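You operate a simulated robot arm through the tools that you are given. There is no shell and no other tool.

You are at the controls of a simulated two-armed robot. One attempt, no reset.

## Task
Measure 50 ml of oil into the meal in the orange mixer.
Fine: fill the oil jug to that line from the can, tip it in, stand can and jug back, shut the mixer's lid; leave the water jug alone. Set down upright: oil can, oil jug.

It is judged by the outcome, as a careful person would: the job done as asked, and still so three seconds after it is handed in. It fails if anything else is knocked over, pushed out of place, dropped, spilled or broken. A push-on lid holds only when it is set on centred and level and pressed home; a screw cap is set on level and turned clockwise until tight.

## Robot
Two 7-joint arms with fingered hands on one trunk that stands fixed in place. Base frame: the origin is at the foot of the trunk, x ahead of it, y to its left, z up; the work surface is at about z = 0.85. Units: m, degrees, N and s.
The left shoulder is at [0.036, 0.125, 1.256], the right one opposite. With the tool pointing down near the work surface each hand reaches from about 0.1 to 0.82 m from the base axis, measured 20 degrees to its own side. Payload 3.6 kg a hand.
The tool frame of a hand sits at the grasp point between the pads (the TCP): z along the fingers, y along the line on which they close. The tips reach 0.034 m beyond it. The gripper opens to 0.116 m; its body begins 0.04 m behind the TCP. The gripper is a hand of 5 fingers: y runs from the thumb to the fingers, the wrist lies at [-0.016, -0.16, -0.164] in the tool frame, and closing takes about 1.5 s.
Orientation is that of the tool frame in the base frame, as a unit quaternion [x, y, z, w]. With the fingers straight down and the wrist toward the robot, the tool's x, y and z point along [0, 1, 0], [1, 0, 0] and [0, 0, -1] of the base frame.

## Interface
- The arms move only by the tool apply_moves. It takes "left_motion", "right_motion" or both (then of equal length, played together; a hand with none holds still); each is a list of rows, each an object (a shift or turn left out is 0, a gripper value left out holds the last) with "linear": the shift along the tool's x, y, z in units of 250 mm (1.0 is 250 mm), a list of three; "angular": the turn, a rotation vector about the tool's x, y, z in units of 45 degrees (1.0 is 45 degrees), a list of three. In form: [{"linear": [x, y, z], "angular": [rx, ry, rz]}, ...]. A call has 1 to 20 rows; each row is the pose to reach, as a shift and turn from the pose commanded when the call began, along the tool's axes at that moment. "left_grip" and "right_grip" are, for a hand that has rows, the opening in per cent of the stroke, from 0 (shut) to 100 (fully open), set as the call begins (left out, the last holds). A call with a number of a shift or a turn outside -1 to 1 is refused whole. Each row takes 0.2 s and may step no farther than 0.05 m and 8.6 degrees from the row before; otherwise, or with a gripper value out of range, the whole call is refused. Where a pose cannot be reached the arm comes as near as it can. A force on the tool above 40 N (or 10 N above the force at the start of the call, whichever is more), or a blocked arm, ends the call early, and 0.2 s more pass. Each finger travels about 0.153 m/s and halts on what it meets, pressing with about 23 N; the grip force reading is that of the motor and also rises with nothing between the fingers. The clock runs only during rows and for 0.2 s after the last one: add rows that repeat a pose to give the fingers time. The reply holds the time, the measured pose of the TCP, the force on the tool along the base axes, the opening and the grip force, in the units named above and with some noise, with the torque about the TCP (base axes, N m) and any sound that the robot's microphone picked up.
- Cameras (640 x 400 px; columns grow to the right, rows downward): "scene" is now at [0.1215, 0.0072, 1.4307]; the picture's right is [0.07, -1.00, 0.00], its down [-0.56, -0.04, -0.83] and it looks along [0.83, 0.06, -0.56] (base axes); focal length 215 px, centre (320, 200). "left" rides on the left gripper at [-0.069, -0.134, -0.11] in its tool frame; the picture's right is [-0.77, -0.19, 0.61], its down [0.59, -0.58, 0.57] and it looks along [0.25, 0.80, 0.55] (tool axes); focal length 256 px, centre (320, 200). "right" rides on the right gripper at [0.069, -0.134, -0.11] in its tool frame; the picture's right is [-0.77, 0.19, -0.61], its down [-0.59, -0.58, 0.56] and it looks along [-0.25, 0.79, 0.55] (tool axes); focal length 256 px, centre (320, 200). There is no depth. A picture from a camera that has moved, and an enlarged one, comes with that camera's place and axes in the base frame and with its lens.
- camera(camera): a new picture of that camera. The clock stands still meanwhile.
- slide_trunk(by): moves the trunk up (or, below 0, down) by that many m; the arms and the scene camera ride with it, the base frame stays. It gives what a move gives, with no picture.
- hand_shape(shape, hand): the hand has 5 fingers and takes this shape, open, in about a second: jaw (thumb against the fingers, like two jaws); tri (thumb and two fingers); tip (a fingertip pinch); poke (one finger out to press); point (the index stretched); flat (the hand flat); cup (the hand cupped); fist (a fist). The gripper value then closes the fingers along that shape, each until it touches; the sizes above hold for jaw. It gives what a move gives, with no picture.
- aim_head(pan, tilt): turns the head with the scene camera to pan (to the left, within 86 degrees either way) and tilt (down, from -29 to 69), counted from straight ahead of the robot (the tilt from the chest, where the trunk bows). It gives what a move gives.
- close_up(camera, box): a new picture of the part [left, top, right, bottom] of that camera's present view, enlarged. The clock stands still meanwhile.
- finish_job(): hands the job in; it is judged then, once.

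Nothing tells you positions but the pictures and the camera data. Unless the task says otherwise, let go and move clear before handing in.

The tools are called after "Emit:" as a command line: name --argument value ..., lists and objects as JSON in quotes. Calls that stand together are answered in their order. apply_moves: Moves the arms, as the interface text tells. Its arguments: {"type":"object","properties":{"left_motion":{"type":"array"},"left_grip":{"type":"number"},"right_motion":{"type":"array"},"right_grip":{"type":"number"}},"required":[]} The other tools are called the same way: slide_trunk (by) moves the trunk up or down; hand_shape (shape, hand) gives the hand a shape; aim_head (pan, tilt) turns the head that bears the scene camera; camera (camera) takes a picture; close_up (camera, box) takes an enlarged picture of a part of a camera's view; finish_job () hands the job in.

At the start:

```text
clock: 0.0
left_ee_pos: [0.4827, 0.1571, 1.2727]
left_ee_rot: [0.707, 0.707, 0.0, -0.002]
left_wrist_force: [0.5, 0.1, 0.1]
left_moment: [0.0, 0.0, 0.0]
left_opening: 0.1158
left_finger_force: 0.0
left_shape: jaw
right_ee_pos: [0.5666, -0.1948, 1.3264]
right_ee_rot: [0.708, 0.707, 0.0, 0.0]
right_wrist_force: [-0.3, 0.5, -0.4]
right_moment: [-0.02, -0.01, -0.03]
right_opening: 0.1159
right_finger_force: 0.0
right_shape: jaw
trunk travel left (down, up): [-0.45, 0.312]
head pan, tilt (commanded): [3.8, 33.9]
```

scene: 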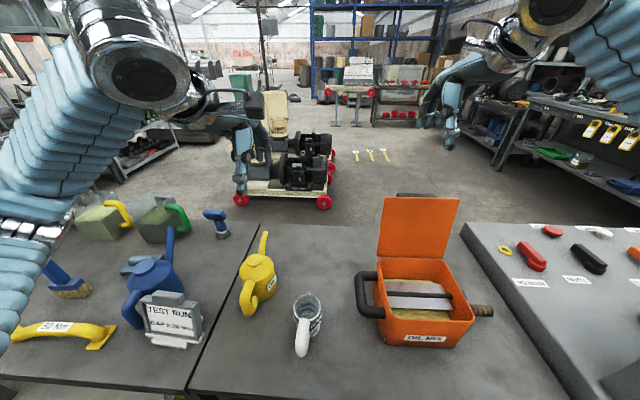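
right: 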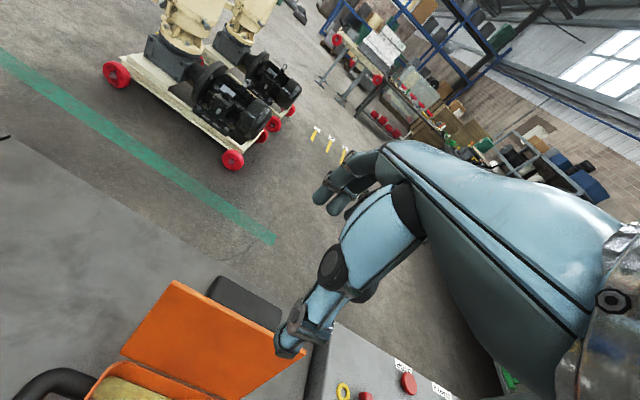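
left: 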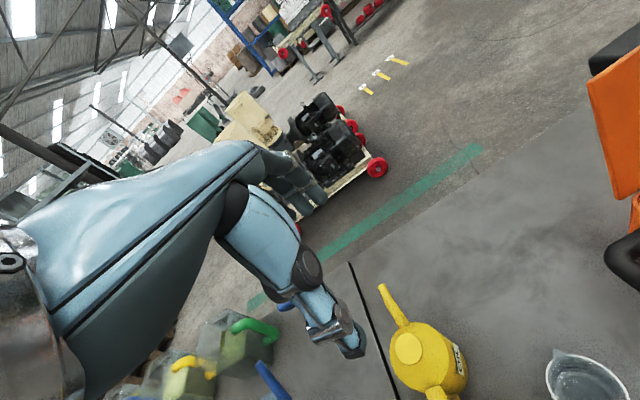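

I see a yellow can, a grey jug with a handle, and an open orange mixer on the bench ahead, with a blue can and a sign to the left. I'll look closer before moving anything.

Emit:
close_up --camera "scene" --box '[220, 220, 380, 370]'

Emit:
close_up --camera "scene" --box '[340, 190, 500, 360]'

Emit:
close_up --camera "scene" --box '[0, 180, 220, 380]'

Emit:
close_up --camera "left" --box '[340, 260, 640, 400]'

```text
2.67 times, centred on (300, 295) of scene
camera zoom: at [0.1215, 0.0072, 1.4307], right [0.07, -1.0, 0.0], down [-0.56, -0.04, -0.83], along [0.83, 0.06, -0.56], focal length 573 px, centre (373, -53)
```

zoom: 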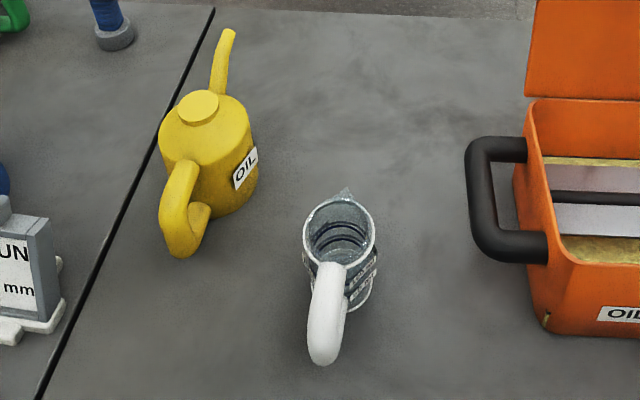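

```text
2.35 times, centred on (420, 275) of scene
camera zoom: at [0.1215, 0.0072, 1.4307], right [0.07, -1.0, 0.0], down [-0.56, -0.04, -0.83], along [0.83, 0.06, -0.56], focal length 506 px, centre (85, 24)
```

zoom: 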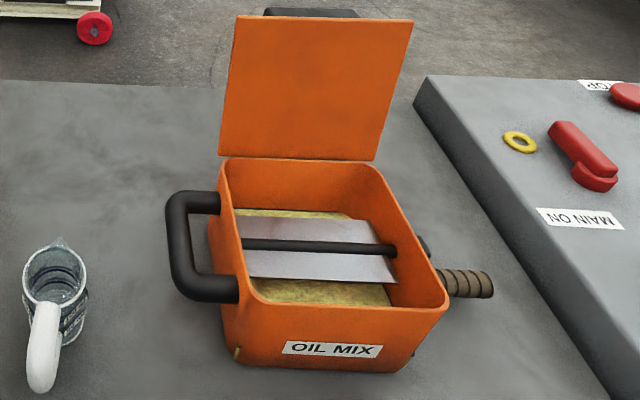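

```text
2.00 times, centred on (110, 280) of scene
camera zoom: at [0.1215, 0.0072, 1.4307], right [0.07, -1.0, 0.0], down [-0.56, -0.04, -0.83], along [0.83, 0.06, -0.56], focal length 430 px, centre (740, 40)
```

zoom: 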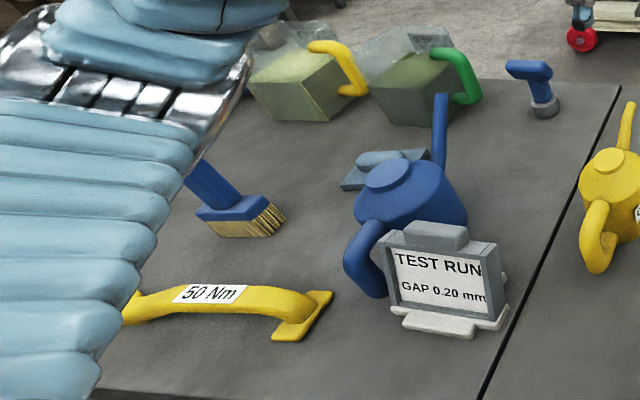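

```text
2.13 times, centred on (490, 330) of left
camera zoom: at [0.3486, 0.0874, 1.3835], right [-0.19, -0.77, -0.61], down [-0.58, 0.59, -0.56], along [0.79, 0.25, -0.55], focal length 546 px, centre (-43, -77)
```

zoom: 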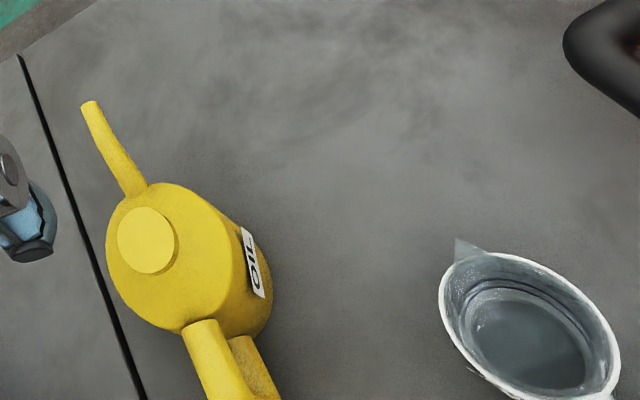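

I need to tell which jug is the oil jug, so I'm turning the head to view the left side and zooming in on the labels.

Emit:
aim_head --pan 20 --tilt 45

Emit:
camera --camera "scene"

```text
clock: 0.8
left_ee_pos: [0.4828, 0.1568, 1.2727]
left_ee_rot: [0.707, 0.707, -0.001, -0.001]
left_wrist_force: [0.4, 0.9, -0.3]
left_moment: [0.02, 0.0, -0.01]
left_opening: 0.116
left_finger_force: 0.0
left_shape: jaw
right_ee_pos: [0.5657, -0.1949, 1.327]
right_ee_rot: [0.707, 0.707, -0.001, -0.001]
right_wrist_force: [0.3, -0.1, -0.1]
right_moment: [-0.02, 0.0, 0.01]
right_opening: 0.116
right_finger_force: 0.0
right_shape: jaw
trunk travel left (down, up): [-0.45, 0.312]
head pan, tilt (commanded): [20.0, 45.0]
```

```text
taken
camera scene: at [0.1095, 0.029, 1.4143], right [0.34, -0.94, 0.0], down [-0.66, -0.24, -0.71], along [0.66, 0.24, -0.71], focal length 215 px, centre (320, 200)
```

scene: 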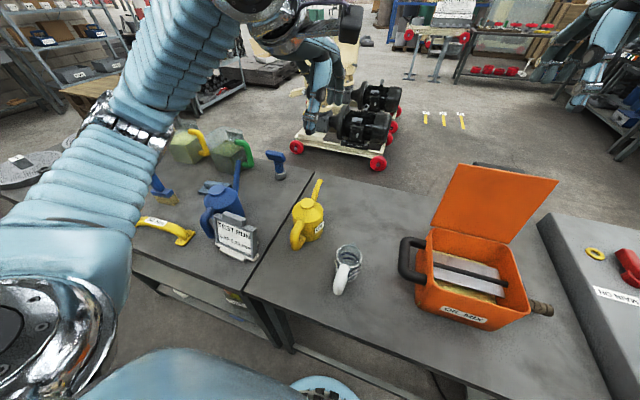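

Emit:
close_up --camera "scene" --box '[140, 110, 270, 210]'

Emit:
close_up --camera "scene" --box '[310, 230, 380, 305]'

Emit:
close_up --camera "scene" --box '[270, 170, 350, 260]'

Emit:
close_up --camera "scene" --box '[180, 150, 290, 260]'

```text
4.00 times, centred on (205, 160) of scene
camera zoom: at [0.1095, 0.029, 1.4143], right [0.34, -0.94, 0.0], down [-0.66, -0.24, -0.71], along [0.66, 0.24, -0.71], focal length 860 px, centre (780, 360)
```

zoom: 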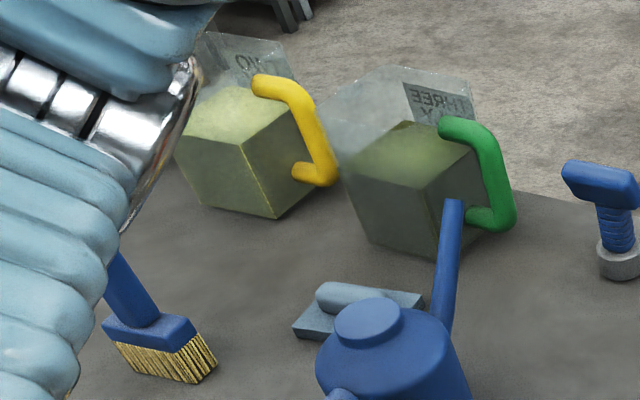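

```text
5.33 times, centred on (345, 268) of scene
camera zoom: at [0.1095, 0.029, 1.4143], right [0.34, -0.94, 0.0], down [-0.66, -0.24, -0.71], along [0.66, 0.24, -0.71], focal length 1147 px, centre (187, -160)
```

zoom: 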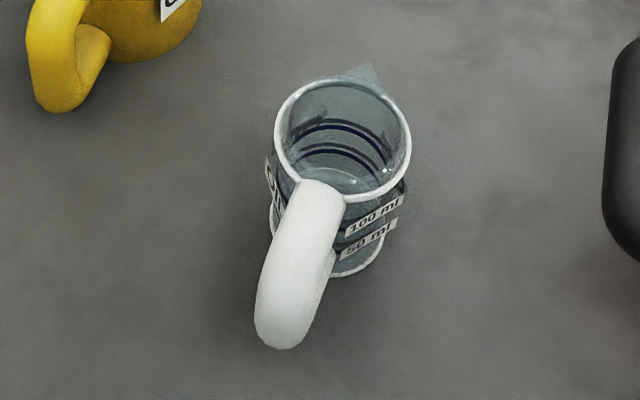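

```text
4.44 times, centred on (310, 215) of scene
camera zoom: at [0.1095, 0.029, 1.4143], right [0.34, -0.94, 0.0], down [-0.66, -0.24, -0.71], along [0.66, 0.24, -0.71], focal length 956 px, centre (364, 133)
```

zoom: 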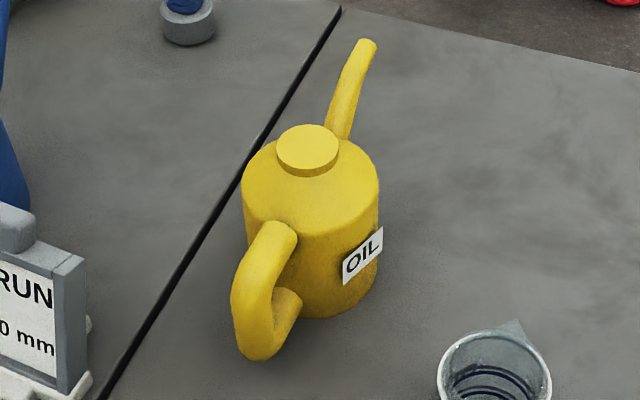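

```text
3.64 times, centred on (235, 205) of scene
camera zoom: at [0.1095, 0.029, 1.4143], right [0.34, -0.94, 0.0], down [-0.66, -0.24, -0.71], along [0.66, 0.24, -0.71], focal length 782 px, centre (629, 182)
```

zoom: 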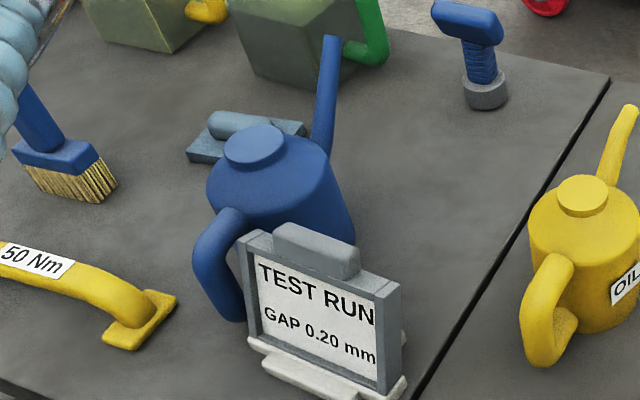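

The front jug is labelled OIL with 50/100 ml lines, and the yellow can is labelled OIL. The can stands near (0.495, 0.205), the jug near (0.398, 0.056) with its handle toward me, and the mixer opening runs about x 0.37–0.525, y −0.125 to −0.29. First I'll test yawing the left hand so it can straddle the can's body from above.

Emit:
apply_moves --left_motion '[{"angular": [0, 0, -0.17]}, {"angular": [0, 0, -0.34]}, {"angular": [0, 0, -0.51]}, {"angular": [0, 0, -0.68]}, {"angular": [0, 0, -0.85]}, {"angular": [0, 0, -1.0]}, {"angular": [0, 0, -1.0]}]'

Emit:
apply_moves --left_motion '[{"angular": [0, 0, -0.17]}, {"angular": [0, 0, -0.34]}, {"angular": [0, 0, -0.51]}, {"angular": [0, 0, -0.68]}, {"angular": [0, 0, -0.85]}, {"angular": [0, 0, -1.0]}, {"angular": [0, 0, -1.0]}]'

Emit:
camera --camera "left"

Emit:
camera --camera "scene"

```text
clock: 2.4
left_ee_pos: [0.4836, 0.1566, 1.2726]
left_ee_rot: [0.382, 0.924, -0.001, 0.0]
left_wrist_force: [0.0, 0.9, 0.0]
left_moment: [0.02, 0.0, 0.0]
left_opening: 0.1159
left_finger_force: 0.1
left_shape: jaw
right_ee_pos: [0.5653, -0.1941, 1.3264]
right_ee_rot: [0.707, 0.707, 0.0, -0.001]
right_wrist_force: [-0.6, 0.1, -0.1]
right_moment: [0.04, 0.0, 0.0]
right_opening: 0.116
right_finger_force: 0.1
right_shape: jaw
trunk travel left (down, up): [-0.45, 0.312]
head pan, tilt (commanded): [20.0, 45.0]
```

```text
clock: 4.0
left_ee_pos: [0.483, 0.1555, 1.2726]
left_ee_rot: [-0.001, 1.0, 0.0, 0.0]
left_wrist_force: [-0.6, 0.6, -0.4]
left_moment: [0.0, 0.01, 0.01]
left_opening: 0.1161
left_finger_force: 0.1
left_shape: jaw
right_ee_pos: [0.5657, -0.1933, 1.3273]
right_ee_rot: [0.707, 0.707, 0.001, 0.0]
right_wrist_force: [0.2, -0.4, 0.2]
right_moment: [-0.01, -0.01, 0.0]
right_opening: 0.1161
right_finger_force: 0.0
right_shape: jaw
trunk travel left (down, up): [-0.45, 0.312]
head pan, tilt (commanded): [20.0, 45.0]
```

```text
taken
camera left: at [0.552, 0.0222, 1.3833], right [0.77, -0.19, -0.61], down [-0.59, -0.58, -0.56], along [-0.25, 0.79, -0.55], focal length 256 px, centre (320, 200)
```

left: 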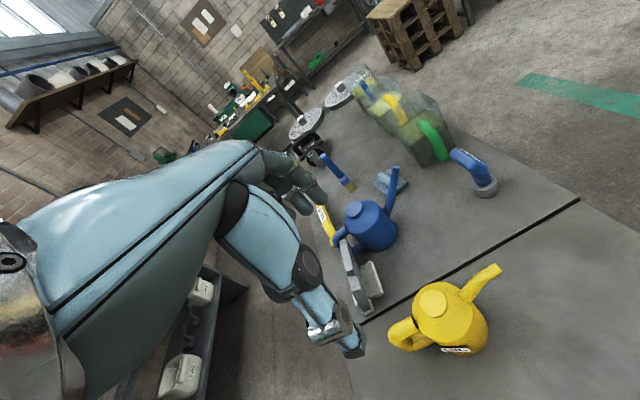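

```text
taken
camera scene: at [0.1093, 0.0293, 1.4143], right [0.34, -0.94, 0.0], down [-0.66, -0.24, -0.71], along [0.66, 0.24, -0.71], focal length 215 px, centre (320, 200)
```

scene: 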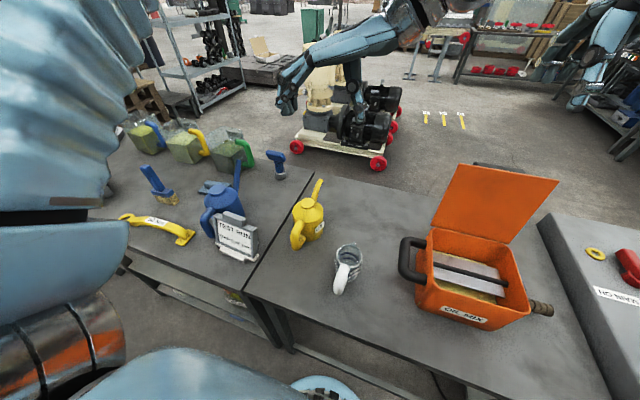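

The yaw is fully reached, and the left camera now shows the can from the side. I'll zoom in to measure the can and jug.

Emit:
close_up --camera "left" --box '[370, 250, 530, 370]'

Emit:
close_up --camera "scene" --box '[280, 170, 340, 260]'

Emit:
close_up --camera "scene" --box '[390, 150, 570, 340]'

```text
3.33 times, centred on (450, 310) of left
camera zoom: at [0.552, 0.0222, 1.3833], right [0.77, -0.19, -0.61], down [-0.59, -0.58, -0.56], along [-0.25, 0.79, -0.55], focal length 853 px, centre (-113, -167)
```

zoom: 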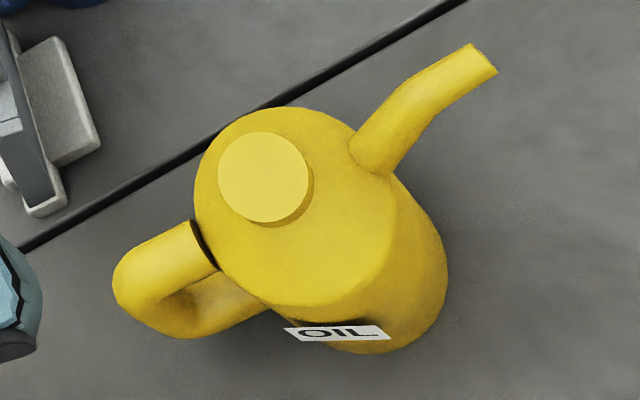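

```text
4.44 times, centred on (310, 215) of scene
camera zoom: at [0.1093, 0.0293, 1.4143], right [0.34, -0.94, 0.0], down [-0.66, -0.24, -0.71], along [0.66, 0.24, -0.71], focal length 956 px, centre (364, 133)
```

zoom: 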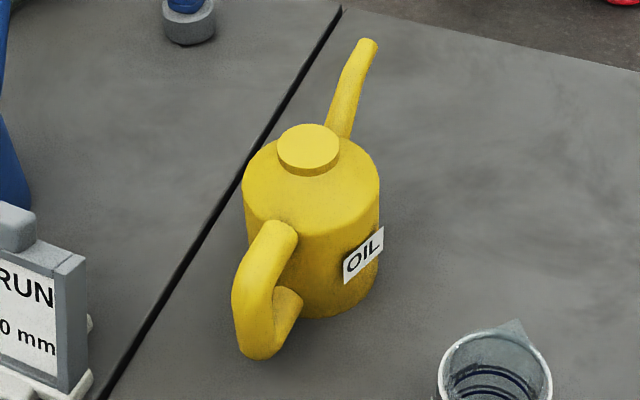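

```text
2.11 times, centred on (480, 245) of scene
camera zoom: at [0.1093, 0.0293, 1.4143], right [0.34, -0.94, 0.0], down [-0.66, -0.24, -0.71], along [0.66, 0.24, -0.71], focal length 453 px, centre (-17, 105)
```

zoom: 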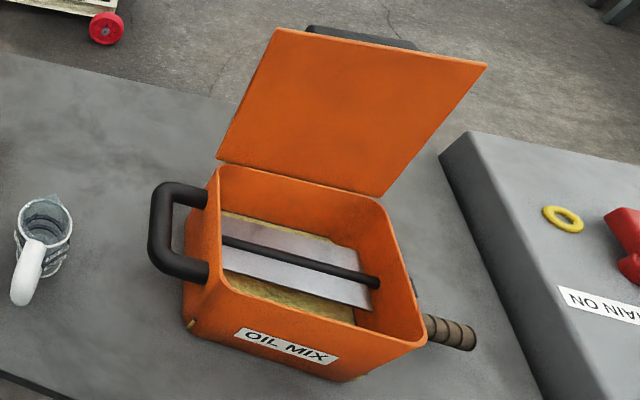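

Triangulation puts the can's axis at (0.495, 0.207), cap top at z≈0.979, and spout tip at (0.598, 0.204, 0.982). I'll move the left hand to a hover directly above the can.

Emit:
apply_moves --left_motion '[{"linear": [-0.008, 0.034, 0.11]}, {"linear": [-0.016, 0.068, 0.22]}, {"linear": [-0.024, 0.102, 0.33]}, {"linear": [-0.032, 0.136, 0.44]}, {"linear": [-0.04, 0.17, 0.55]}, {"linear": [-0.046, 0.204, 0.66]}, {"linear": [-0.046, 0.204, 0.66]}]' --left_grip 100

Emit:
camera --camera "left"

Emit:
camera --camera "scene"

```text
clock: 5.6
left_ee_pos: [0.4935, 0.2049, 1.1073]
left_ee_rot: [0.0, 1.0, 0.0, 0.0]
left_wrist_force: [-1.2, -0.7, -0.3]
left_moment: [0.06, -0.02, 0.01]
left_opening: 0.1159
left_finger_force: 0.1
left_shape: jaw
right_ee_pos: [0.5661, -0.1937, 1.3266]
right_ee_rot: [0.707, 0.707, 0.0, 0.001]
right_wrist_force: [-0.7, 0.4, 0.0]
right_moment: [0.0, 0.02, 0.0]
right_opening: 0.1158
right_finger_force: 0.0
right_shape: jaw
trunk travel left (down, up): [-0.45, 0.312]
head pan, tilt (commanded): [20.0, 45.0]
```

```text
taken
camera left: at [0.5626, 0.0724, 1.218], right [0.77, -0.19, -0.61], down [-0.59, -0.58, -0.56], along [-0.25, 0.79, -0.55], focal length 256 px, centre (320, 200)
```

left: 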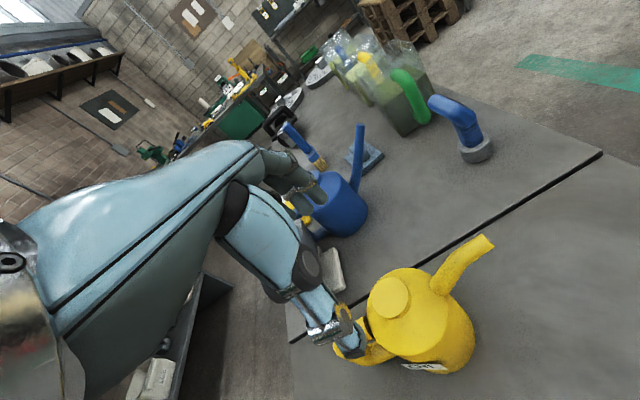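

```text
taken
camera scene: at [0.1092, 0.0285, 1.4143], right [0.34, -0.94, 0.0], down [-0.66, -0.24, -0.71], along [0.66, 0.24, -0.71], focal length 215 px, centre (320, 200)
```

scene: 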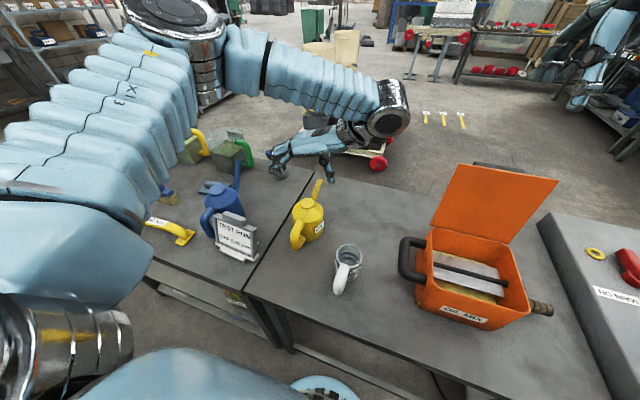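

The hover above the can looks right, with thumb and fingers set to straddle the body. I'll go down part way and check the clearance.

Emit:
apply_moves --left_motion '[{"linear": [-0.004, 0.007, 0.1]}, {"linear": [-0.004, 0.007, 0.2]}, {"linear": [-0.004, 0.007, 0.3]}, {"linear": [-0.004, 0.007, 0.4]}, {"linear": [-0.004, 0.007, 0.4]}]'

Emit:
camera --camera "left"

Emit:
close_up --camera "scene" --box '[250, 130, 410, 280]'

```text
clock: 6.8
left_ee_pos: [0.4947, 0.2084, 1.0077]
left_ee_rot: [-0.001, 1.0, 0.0, -0.001]
left_wrist_force: [0.2, -0.2, -0.4]
left_moment: [0.03, -0.02, 0.01]
left_opening: 0.1157
left_finger_force: 0.0
left_shape: jaw
right_ee_pos: [0.5655, -0.1945, 1.3281]
right_ee_rot: [0.707, 0.707, 0.001, -0.001]
right_wrist_force: [-1.0, 0.0, 0.0]
right_moment: [-0.02, 0.03, 0.0]
right_opening: 0.1158
right_finger_force: 0.0
right_shape: jaw
trunk travel left (down, up): [-0.45, 0.312]
head pan, tilt (commanded): [20.0, 45.0]
```

```text
taken
camera left: at [0.5638, 0.0746, 1.1185], right [0.77, -0.19, -0.61], down [-0.59, -0.58, -0.56], along [-0.25, 0.79, -0.55], focal length 256 px, centre (320, 200)
```

left: 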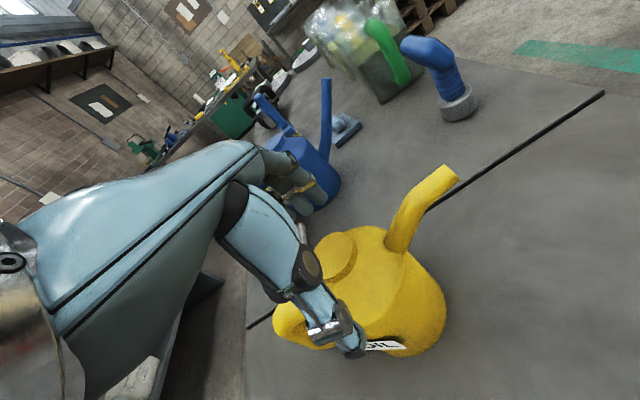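

```text
2.67 times, centred on (330, 205) of scene
camera zoom: at [0.1093, 0.0289, 1.4143], right [0.34, -0.94, 0.0], down [-0.66, -0.24, -0.71], along [0.66, 0.24, -0.71], focal length 573 px, centre (293, 187)
```

zoom: 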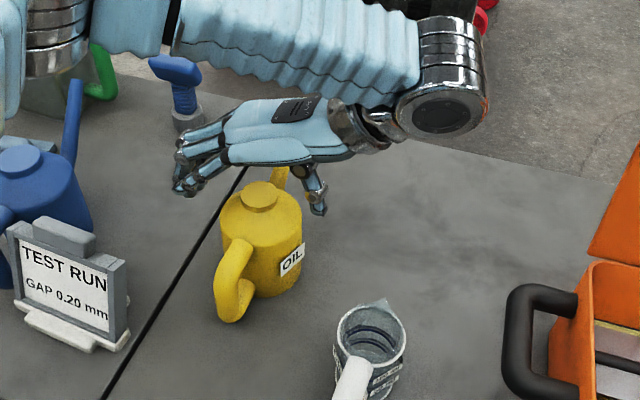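

Thumb and fingers are on either side of the can as planned. I'll descend slowly the last 6 cm to straddle the upper body.

Emit:
apply_moves --left_motion '[{"linear": [0, 0, 0.05]}, {"linear": [0, 0, 0.1]}, {"linear": [0, 0, 0.15]}, {"linear": [0, 0, 0.15]}]'

Emit:
camera --camera "left"

Emit:
close_up --camera "scene" --box '[270, 140, 370, 270]'

```text
clock: 7.8
left_ee_pos: [0.495, 0.209, 0.9698]
left_ee_rot: [0.0, 1.0, 0.001, 0.0]
left_wrist_force: [-0.2, -0.3, -0.9]
left_moment: [-0.02, 0.02, 0.01]
left_opening: 0.116
left_finger_force: 0.0
left_shape: jaw
right_ee_pos: [0.5658, -0.1933, 1.3273]
right_ee_rot: [0.708, 0.707, 0.0, 0.001]
right_wrist_force: [-0.1, 0.2, -0.2]
right_moment: [0.03, 0.01, 0.0]
right_opening: 0.1162
right_finger_force: 0.1
right_shape: jaw
trunk travel left (down, up): [-0.45, 0.312]
head pan, tilt (commanded): [20.0, 45.0]
```

```text
taken
camera left: at [0.5639, 0.0749, 1.0807], right [0.77, -0.19, -0.61], down [-0.59, -0.58, -0.56], along [-0.25, 0.79, -0.55], focal length 256 px, centre (320, 200)
```

left: 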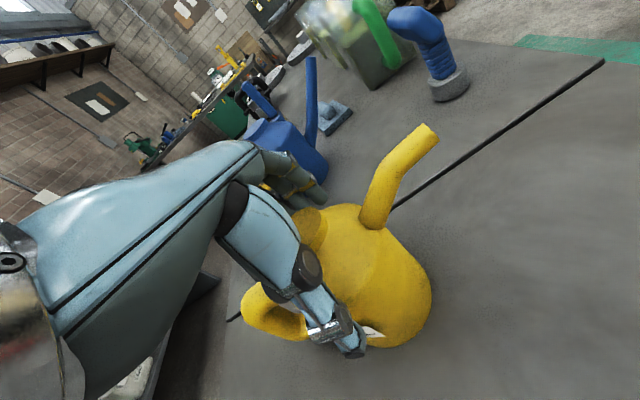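

```text
3.08 times, centred on (320, 205) of scene
camera zoom: at [0.1094, 0.0289, 1.4143], right [0.34, -0.94, 0.0], down [-0.66, -0.24, -0.71], along [0.66, 0.24, -0.71], focal length 662 px, centre (320, 185)
```

zoom: 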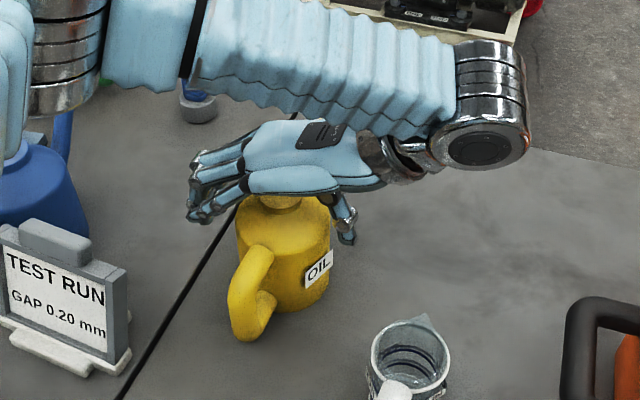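

Still clear on both sides. Lowering the last 2.4 cm to the grip height.

Emit:
apply_moves --left_motion '[{"linear": [0, -0.007, 0.035]}, {"linear": [0, -0.007, 0.07]}, {"linear": [0, -0.007, 0.096]}, {"linear": [0, -0.007, 0.096]}]'

Emit:
camera --camera "left"

Emit:
close_up --camera "scene" --box '[270, 140, 370, 270]'

```text
clock: 8.8
left_ee_pos: [0.4946, 0.2063, 0.9465]
left_ee_rot: [0.0, 1.0, -0.001, -0.001]
left_wrist_force: [-0.1, 0.2, -0.2]
left_moment: [-0.01, -0.01, 0.02]
left_opening: 0.1158
left_finger_force: 0.0
left_shape: jaw
right_ee_pos: [0.5663, -0.1936, 1.3265]
right_ee_rot: [0.707, 0.707, 0.0, 0.001]
right_wrist_force: [-0.8, 0.4, 0.6]
right_moment: [-0.01, 0.02, -0.01]
right_opening: 0.1158
right_finger_force: 0.0
right_shape: jaw
trunk travel left (down, up): [-0.45, 0.312]
head pan, tilt (commanded): [20.0, 45.0]
```

```text
taken
camera left: at [0.5634, 0.073, 1.057], right [0.77, -0.19, -0.61], down [-0.59, -0.58, -0.56], along [-0.25, 0.79, -0.55], focal length 256 px, centre (320, 200)
```

left: 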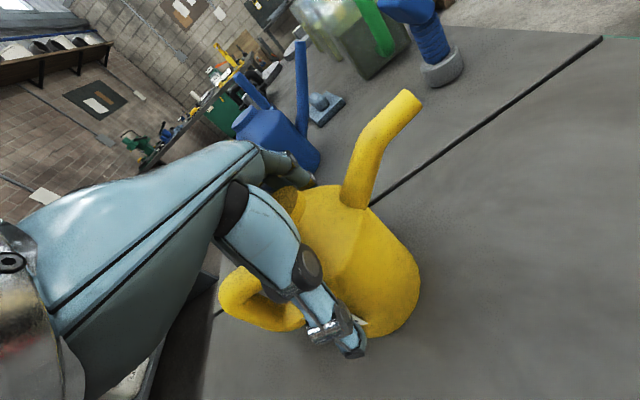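

```text
3.08 times, centred on (320, 205) of scene
camera zoom: at [0.1094, 0.029, 1.4143], right [0.34, -0.94, 0.0], down [-0.66, -0.24, -0.71], along [0.66, 0.24, -0.71], focal length 662 px, centre (320, 185)
```

zoom: 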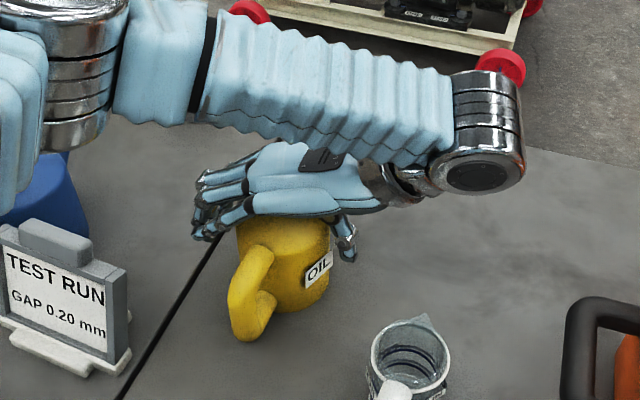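

No contact forces, and the can sits between thumb and fingers. Closing the grip.

Emit:
apply_moves --left_motion '[{"linear": [0, 0, 0]}, {"linear": [0, 0, 0]}, {"linear": [0, 0, 0]}, {"linear": [0, 0, 0]}, {"linear": [0, 0, 0]}, {"linear": [0, 0, 0]}, {"linear": [0, 0, 0]}, {"linear": [0, 0, 0]}]' --left_grip 0

Emit:
camera --camera "left"

Emit:
close_up --camera "scene" --box '[270, 140, 370, 270]'

```text
clock: 10.6
left_ee_pos: [0.4947, 0.2062, 0.946]
left_ee_rot: [0.0, 1.0, 0.0, -0.001]
left_wrist_force: [1.2, -3.0, 3.6]
left_moment: [0.17, -0.03, 0.01]
left_opening: 0.0922
left_finger_force: 22.8
left_shape: jaw
right_ee_pos: [0.5658, -0.1942, 1.328]
right_ee_rot: [0.707, 0.707, 0.0, 0.0]
right_wrist_force: [0.2, 0.2, 0.3]
right_moment: [0.02, -0.02, 0.0]
right_opening: 0.1156
right_finger_force: 0.1
right_shape: jaw
trunk travel left (down, up): [-0.45, 0.312]
head pan, tilt (commanded): [20.0, 45.0]
```

```text
taken
camera left: at [0.5633, 0.0725, 1.0573], right [0.77, -0.19, -0.61], down [-0.59, -0.58, -0.57], along [-0.25, 0.8, -0.55], focal length 256 px, centre (320, 200)
```

left: 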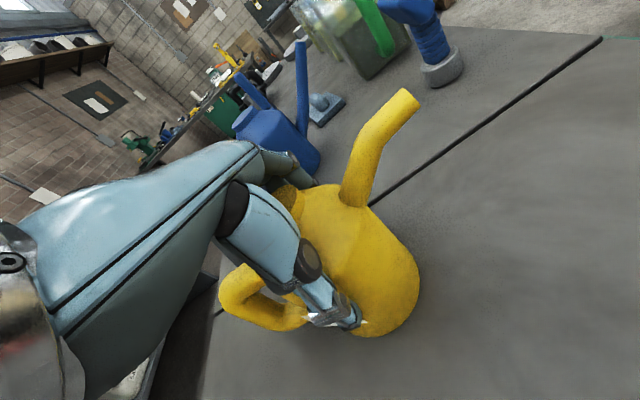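

```text
3.08 times, centred on (320, 205) of scene
camera zoom: at [0.1093, 0.0282, 1.4143], right [0.34, -0.94, 0.0], down [-0.66, -0.24, -0.71], along [0.66, 0.24, -0.71], focal length 662 px, centre (320, 185)
```

zoom: 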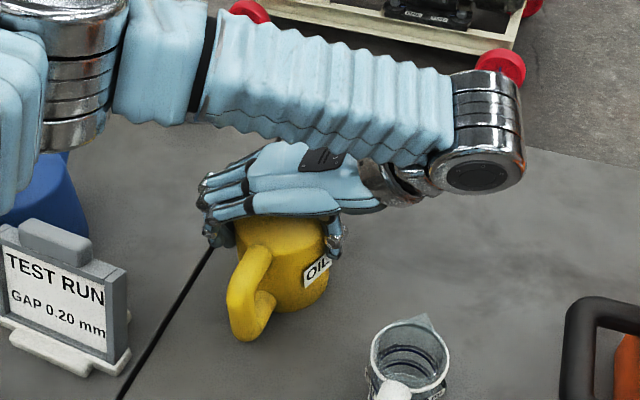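

The grip is firm at 92 mm opening and 22.8 N. I'll lift gently and check for slip.

Emit:
apply_moves --left_motion '[{"linear": [0, 0, -0.02]}, {"linear": [0, 0, -0.06]}, {"linear": [0, 0, -0.12]}, {"linear": [0, 0, -0.2]}, {"linear": [0, 0, -0.28]}, {"linear": [0, 0, -0.28]}]'

Emit:
camera --camera "left"

Emit:
camera --camera "scene"

```text
clock: 12.0
left_ee_pos: [0.4949, 0.208, 1.0153]
left_ee_rot: [0.0, 1.0, 0.0, -0.001]
left_wrist_force: [0.6, 0.2, -5.1]
left_moment: [-0.02, 0.01, -0.02]
left_opening: 0.0921
left_finger_force: 22.9
left_shape: jaw
right_ee_pos: [0.5663, -0.1933, 1.3264]
right_ee_rot: [0.707, 0.707, -0.001, -0.001]
right_wrist_force: [0.4, 0.7, -0.7]
right_moment: [0.02, 0.03, 0.03]
right_opening: 0.116
right_finger_force: 0.0
right_shape: jaw
trunk travel left (down, up): [-0.45, 0.312]
head pan, tilt (commanded): [20.0, 45.0]
```

```text
taken
camera left: at [0.5638, 0.0747, 1.1269], right [0.77, -0.19, -0.61], down [-0.59, -0.58, -0.56], along [-0.25, 0.79, -0.55], focal length 256 px, centre (320, 200)
```

left: 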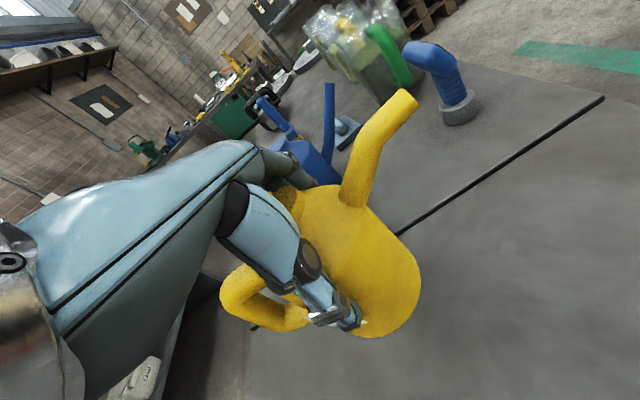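

```text
taken
camera scene: at [0.1102, 0.0292, 1.4141], right [0.34, -0.94, 0.0], down [-0.67, -0.24, -0.71], along [0.66, 0.24, -0.71], focal length 215 px, centre (320, 200)
```

scene: 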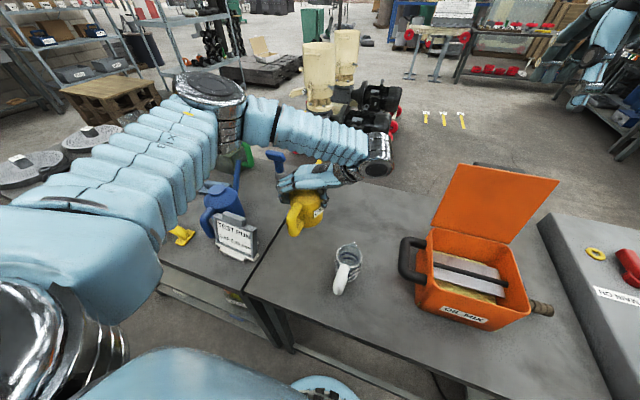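

The can weighs about 5 N, with no slip or torque. I'll raise it and swing it round so the spout points back-right, with my hand on the left and the jug visible to the head camera.

Emit:
apply_moves --left_motion '[{"linear": [0, 0, -0.06], "angular": [0, 0, 0.12]}, {"linear": [0, 0, -0.13], "angular": [0, 0, 0.27]}, {"linear": [0, 0, -0.2], "angular": [0, 0, 0.42]}, {"linear": [0, 0, -0.27], "angular": [0, 0, 0.57]}, {"linear": [0, 0, -0.34], "angular": [0, 0, 0.72]}, {"linear": [0, 0, -0.4], "angular": [0, 0, 0.87]}, {"linear": [0, 0, -0.42], "angular": [0, 0, 1.0]}, {"linear": [0, 0, -0.42], "angular": [0, 0, 1.0]}]'

Emit:
apply_moves --left_motion '[{"angular": [0, 0, 0.12]}, {"angular": [0, 0, 0.27]}, {"angular": [0, 0, 0.42]}, {"angular": [0, 0, 0.57]}, {"angular": [0, 0, 0.72]}, {"angular": [0, 0, 0.87]}, {"angular": [0, 0, 1.0]}, {"angular": [0, 0, 1.0]}]'

Emit:
camera --camera "scene"

```text
clock: 13.8
left_ee_pos: [0.4975, 0.2066, 1.1209]
left_ee_rot: [0.382, 0.924, -0.001, -0.001]
left_wrist_force: [-0.6, -0.5, -5.9]
left_moment: [-0.05, -0.01, -0.02]
left_opening: 0.0921
left_finger_force: 23.0
left_shape: jaw
right_ee_pos: [0.5666, -0.1943, 1.3257]
right_ee_rot: [0.706, 0.708, 0.0, 0.0]
right_wrist_force: [0.2, 0.5, 0.5]
right_moment: [0.01, -0.01, -0.01]
right_opening: 0.1158
right_finger_force: 0.0
right_shape: jaw
trunk travel left (down, up): [-0.45, 0.312]
head pan, tilt (commanded): [20.0, 45.0]
```

```text
clock: 15.6
left_ee_pos: [0.4977, 0.2075, 1.1204]
left_ee_rot: [0.706, 0.708, 0.0, 0.0]
left_wrist_force: [0.7, 0.2, -5.9]
left_moment: [-0.03, 0.01, 0.0]
left_opening: 0.0924
left_finger_force: 23.0
left_shape: jaw
right_ee_pos: [0.5667, -0.1943, 1.3263]
right_ee_rot: [0.708, 0.706, -0.001, -0.001]
right_wrist_force: [0.4, -1.0, -0.5]
right_moment: [0.02, 0.03, 0.01]
right_opening: 0.1158
right_finger_force: 0.1
right_shape: jaw
trunk travel left (down, up): [-0.45, 0.312]
head pan, tilt (commanded): [20.0, 45.0]
```

```text
taken
camera scene: at [0.1101, 0.0291, 1.4142], right [0.34, -0.94, 0.0], down [-0.67, -0.24, -0.71], along [0.66, 0.24, -0.71], focal length 215 px, centre (320, 200)
```

scene: 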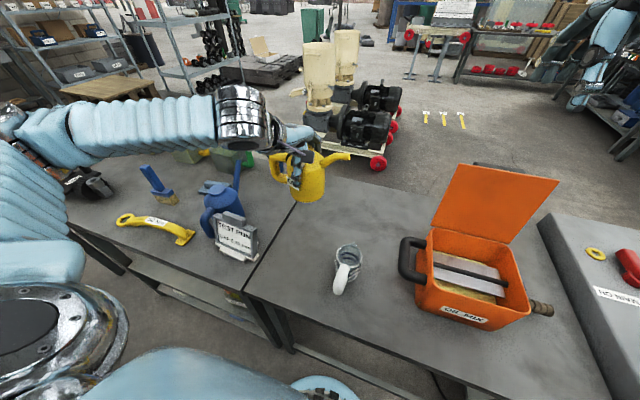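

The can now points its spout to the right and hangs level. I'll turn it another 45° and bring the spout tip high above the jug's mouth.

Emit:
apply_moves --left_motion '[{"linear": [-0.03, -0.01, 0.02], "angular": [0, 0, 0.12]}, {"linear": [-0.07, -0.025, 0.05], "angular": [0, 0, 0.27]}, {"linear": [-0.11, -0.04, 0.08], "angular": [0, 0, 0.42]}, {"linear": [-0.16, -0.055, 0.11], "angular": [0, 0, 0.57]}, {"linear": [-0.21, -0.07, 0.14], "angular": [0, 0, 0.72]}, {"linear": [-0.26, -0.09, 0.17], "angular": [0, 0, 0.87]}, {"linear": [-0.298, -0.107, 0.2], "angular": [0, 0, 1.0]}, {"linear": [-0.298, -0.107, 0.2], "angular": [0, 0, 1.0]}]'

Emit:
camera --camera "scene"

Emit:
close_up --camera "scene" --box '[290, 170, 410, 310]'

Emit:
camera --camera "right"

```text
clock: 17.4
left_ee_pos: [0.4682, 0.1321, 1.0709]
left_ee_rot: [0.924, 0.383, -0.001, 0.001]
left_wrist_force: [0.0, -0.2, -6.3]
left_moment: [0.01, 0.02, -0.01]
left_opening: 0.0922
left_finger_force: 22.5
left_shape: jaw
right_ee_pos: [0.5666, -0.1927, 1.3274]
right_ee_rot: [0.707, 0.707, -0.001, -0.001]
right_wrist_force: [-0.3, 0.1, -0.4]
right_moment: [-0.03, 0.0, -0.04]
right_opening: 0.1159
right_finger_force: 0.0
right_shape: jaw
trunk travel left (down, up): [-0.45, 0.312]
head pan, tilt (commanded): [20.0, 45.0]
```

```text
taken
camera scene: at [0.1098, 0.0293, 1.4142], right [0.34, -0.94, 0.0], down [-0.67, -0.24, -0.71], along [0.66, 0.24, -0.71], focal length 215 px, centre (320, 200)
```

scene: 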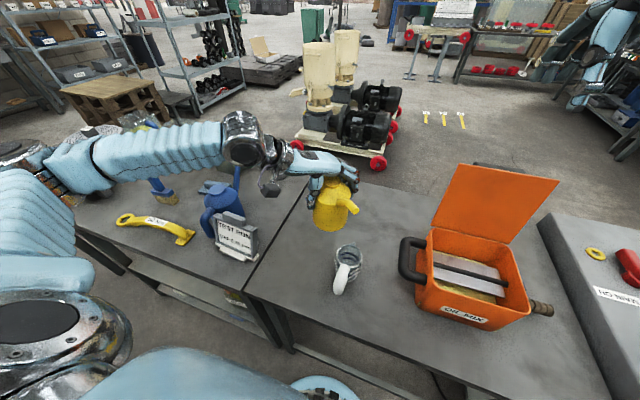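

```text
2.86 times, centred on (350, 240) of scene
camera zoom: at [0.1098, 0.0293, 1.4142], right [0.34, -0.94, 0.0], down [-0.67, -0.24, -0.71], along [0.66, 0.24, -0.71], focal length 614 px, centre (234, 86)
```

zoom: 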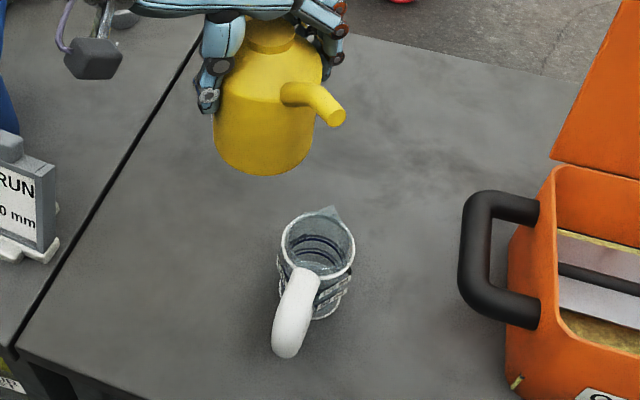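

```text
taken
camera right: at [0.433, -0.1244, 1.4375], right [0.19, -0.77, 0.61], down [-0.58, -0.59, -0.56], along [0.79, -0.25, -0.55], focal length 256 px, centre (320, 200)
```

right: 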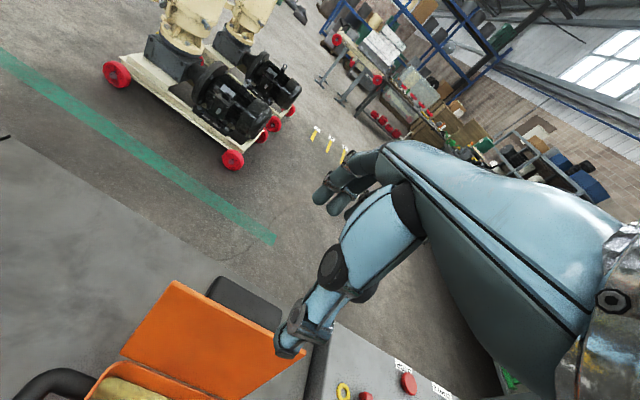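

The predicted and seen spout tip positions agree, directly over the jug. I'll lower the can while tilting to 20°, keeping the tip over the mouth.

Emit:
apply_moves --left_motion '[{"linear": [0.005, 0.001, 0.05], "angular": [0, 0.04, 0]}, {"linear": [0.01, 0.002, 0.1], "angular": [0, 0.09, 0]}, {"linear": [0.015, 0.003, 0.15], "angular": [0, 0.15, 0]}, {"linear": [0.02, 0.005, 0.2], "angular": [0, 0.21, 0]}, {"linear": [0.025, 0.006, 0.24], "angular": [0, 0.27, 0]}, {"linear": [0.03, 0.007, 0.28], "angular": [0, 0.33, 0]}, {"linear": [0.034, 0.008, 0.315], "angular": [0, 0.39, 0]}, {"linear": [0.038, 0.0084, 0.338], "angular": [0, 0.444, 0]}]'

Emit:
camera --camera "scene"

Emit:
close_up --camera "scene" --box '[300, 200, 400, 305]'

```text
clock: 19.2
left_ee_pos: [0.4765, 0.1382, 0.9854]
left_ee_rot: [0.91, 0.376, 0.16, -0.067]
left_wrist_force: [0.4, 0.3, -5.7]
left_moment: [-0.08, 0.11, -0.02]
left_opening: 0.0922
left_finger_force: 23.3
left_shape: jaw
right_ee_pos: [0.5672, -0.1935, 1.3278]
right_ee_rot: [0.707, 0.707, 0.0, -0.001]
right_wrist_force: [0.8, 1.0, 0.2]
right_moment: [-0.02, 0.0, 0.0]
right_opening: 0.1158
right_finger_force: 0.0
right_shape: jaw
trunk travel left (down, up): [-0.45, 0.312]
head pan, tilt (commanded): [20.0, 45.0]
```

```text
taken
camera scene: at [0.1099, 0.0293, 1.4142], right [0.34, -0.94, 0.0], down [-0.67, -0.24, -0.71], along [0.66, 0.24, -0.71], focal length 215 px, centre (320, 200)
```

scene: 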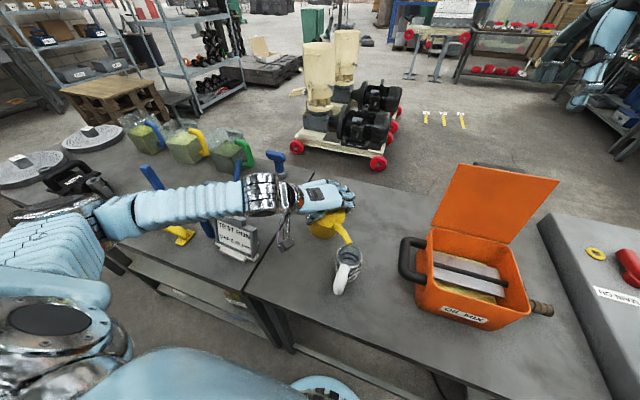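

```text
3.81 times, centred on (350, 252) of scene
camera zoom: at [0.1099, 0.0293, 1.4142], right [0.34, -0.94, 0.0], down [-0.67, -0.24, -0.71], along [0.66, 0.24, -0.71], focal length 819 px, centre (206, 0)
```

zoom: 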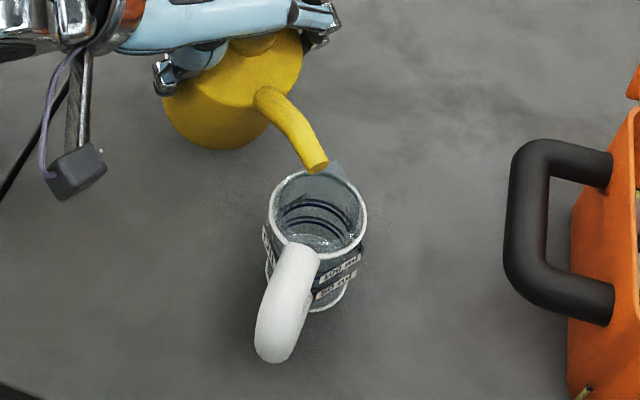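

The tip sits just above the jug mouth, centred, and nothing is flowing yet at 20°. I'll tilt on in small steps, checking after each.

Emit:
apply_moves --left_motion '[{"linear": [-0.0005, 0, -0.004], "angular": [0, 0.055, 0]}, {"linear": [-0.001, 0, -0.009], "angular": [0, 0.11, 0]}, {"linear": [-0.0015, 0, -0.013], "angular": [0, 0.166, 0]}, {"linear": [-0.002, 0, -0.018], "angular": [0, 0.222, 0]}]'

Emit:
close_up --camera "scene" --box '[310, 215, 390, 305]'

```text
clock: 20.2
left_ee_pos: [0.476, 0.1376, 0.9896]
left_ee_rot: [0.893, 0.37, 0.238, -0.099]
left_wrist_force: [-0.6, -0.2, -5.5]
left_moment: [-0.1, 0.12, 0.0]
left_opening: 0.0922
left_finger_force: 23.1
left_shape: jaw
right_ee_pos: [0.5658, -0.1928, 1.327]
right_ee_rot: [0.707, 0.707, 0.0, 0.0]
right_wrist_force: [0.3, -0.9, -0.3]
right_moment: [0.01, -0.02, 0.01]
right_opening: 0.1159
right_finger_force: 0.0
right_shape: jaw
trunk travel left (down, up): [-0.45, 0.312]
head pan, tilt (commanded): [20.0, 45.0]
```

```text
4.44 times, centred on (350, 260) of scene
camera zoom: at [0.1099, 0.0292, 1.4142], right [0.34, -0.94, 0.0], down [-0.67, -0.24, -0.71], along [0.66, 0.24, -0.71], focal length 956 px, centre (187, -67)
```

zoom: 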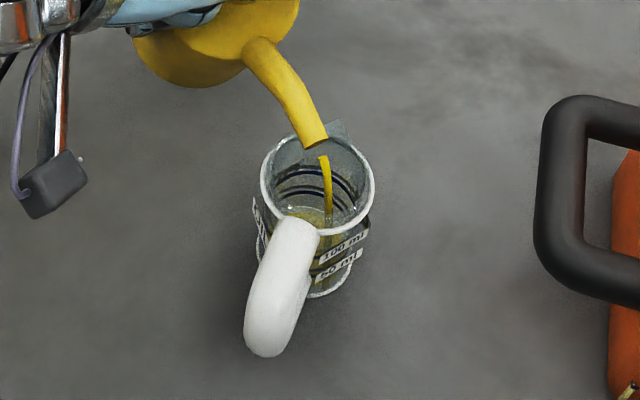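

Oil has started flowing at 30° and lands in the jug. I'll zoom in on the level before letting more time pass.

Emit:
close_up --camera "scene" --box '[335, 235, 365, 290]'

```text
7.27 times, centred on (350, 262) of scene
camera zoom: at [0.1099, 0.0292, 1.4142], right [0.34, -0.94, 0.0], down [-0.67, -0.24, -0.71], along [0.66, 0.24, -0.71], focal length 1564 px, centre (102, -254)
```

zoom: 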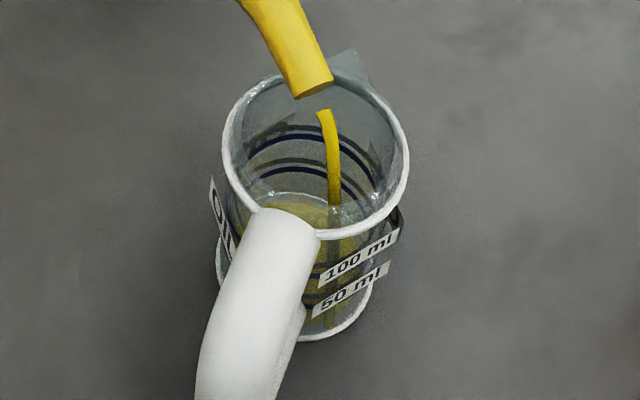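

The oil's far edge is well below the lower (50 ml) ring, so there is only a thin film so far. I'll hold this tilt briefly to gauge the flow rate.

Emit:
apply_moves --left_motion '[{"linear": [0, 0, 0]}, {"linear": [0, 0, 0]}]'

Emit:
close_up --camera "scene" --box '[335, 235, 365, 290]'

```text
clock: 20.8
left_ee_pos: [0.4741, 0.1361, 0.9898]
left_ee_rot: [0.892, 0.37, 0.239, -0.098]
left_wrist_force: [0.0, -0.5, -5.9]
left_moment: [-0.1, 0.12, 0.03]
left_opening: 0.0922
left_finger_force: 23.0
left_shape: jaw
right_ee_pos: [0.5669, -0.1938, 1.3281]
right_ee_rot: [0.707, 0.707, 0.0, 0.0]
right_wrist_force: [-0.1, 0.9, -0.2]
right_moment: [-0.01, 0.02, 0.01]
right_opening: 0.1157
right_finger_force: 0.1
right_shape: jaw
trunk travel left (down, up): [-0.45, 0.312]
head pan, tilt (commanded): [20.0, 45.0]
```

```text
7.27 times, centred on (350, 262) of scene
camera zoom: at [0.1099, 0.0293, 1.4142], right [0.34, -0.94, 0.0], down [-0.67, -0.24, -0.71], along [0.66, 0.24, -0.71], focal length 1564 px, centre (102, -254)
```

zoom: 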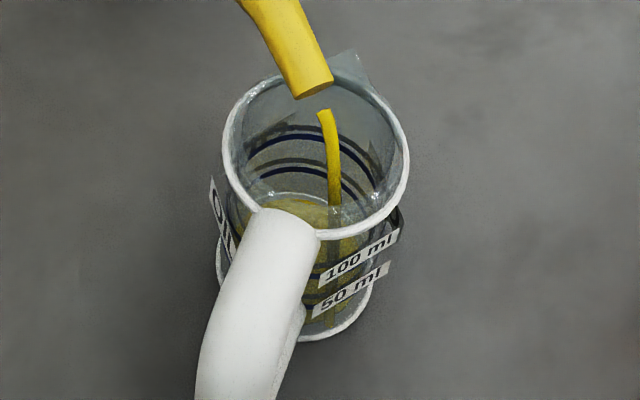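

The rise is slow at this tilt. I'll hold about one more second and compare.

Emit:
apply_moves --left_motion '[{"linear": [0, 0, 0]}, {"linear": [0, 0, 0]}, {"linear": [0, 0, 0]}, {"linear": [0, 0, 0]}]'

Emit:
close_up --camera "scene" --box '[338, 240, 362, 280]'

```text
clock: 21.8
left_ee_pos: [0.4753, 0.1367, 0.9899]
left_ee_rot: [0.893, 0.369, 0.237, -0.099]
left_wrist_force: [1.1, 0.0, -6.5]
left_moment: [-0.07, 0.12, -0.03]
left_opening: 0.0922
left_finger_force: 22.8
left_shape: jaw
right_ee_pos: [0.5667, -0.1935, 1.327]
right_ee_rot: [0.707, 0.707, -0.001, -0.001]
right_wrist_force: [1.3, 0.2, 0.2]
right_moment: [-0.01, -0.01, 0.01]
right_opening: 0.1158
right_finger_force: 0.1
right_shape: jaw
trunk travel left (down, up): [-0.45, 0.312]
head pan, tilt (commanded): [20.0, 45.0]
```

```text
10.00 times, centred on (350, 260) of scene
camera zoom: at [0.1099, 0.0293, 1.4142], right [0.34, -0.94, 0.0], down [-0.67, -0.24, -0.71], along [0.66, 0.24, -0.71], focal length 2150 px, centre (20, -400)
```

zoom: 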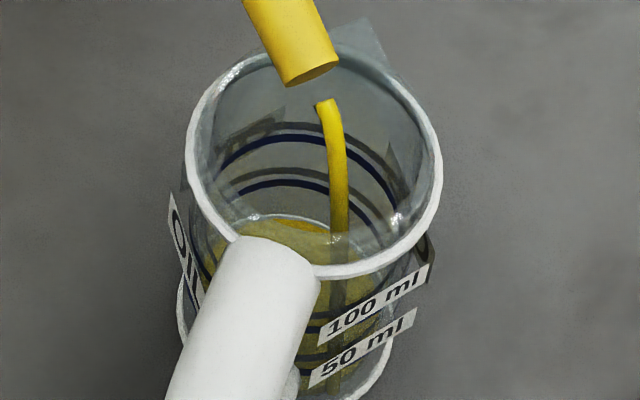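

The far edge of the oil is at roughly row 213, and the far 50 ml ring is at about row 181 in this view. I'll keep pouring in short timed steps.

Emit:
apply_moves --left_motion '[{"linear": [0, 0, 0]}, {"linear": [0, 0, 0]}, {"linear": [0, 0, 0]}, {"linear": [0, 0, 0]}, {"linear": [0, 0, 0]}, {"linear": [0, 0, 0]}]'

Emit:
close_up --camera "scene" --box '[338, 240, 362, 280]'

```text
clock: 23.2
left_ee_pos: [0.4762, 0.1354, 0.9896]
left_ee_rot: [0.892, 0.37, 0.238, -0.099]
left_wrist_force: [0.9, -0.4, -4.9]
left_moment: [-0.04, 0.15, 0.02]
left_opening: 0.0923
left_finger_force: 23.1
left_shape: jaw
right_ee_pos: [0.5669, -0.1931, 1.3262]
right_ee_rot: [0.707, 0.707, 0.0, -0.001]
right_wrist_force: [-0.5, -0.2, -0.5]
right_moment: [0.02, 0.0, -0.01]
right_opening: 0.1162
right_finger_force: 0.1
right_shape: jaw
trunk travel left (down, up): [-0.45, 0.312]
head pan, tilt (commanded): [20.0, 45.0]
```

```text
10.00 times, centred on (350, 260) of scene
camera zoom: at [0.1099, 0.0293, 1.4142], right [0.34, -0.94, 0.0], down [-0.67, -0.24, -0.71], along [0.66, 0.24, -0.71], focal length 2150 px, centre (20, -400)
```

zoom: 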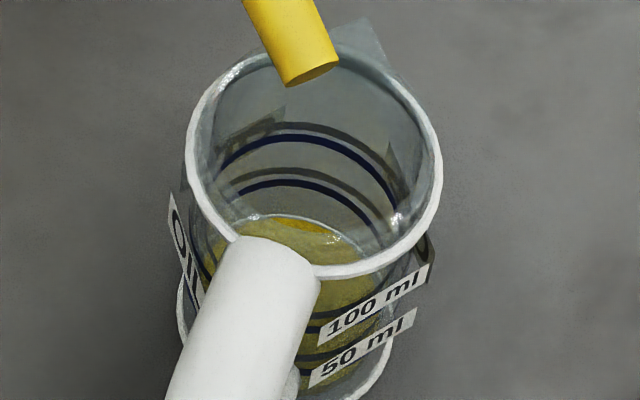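

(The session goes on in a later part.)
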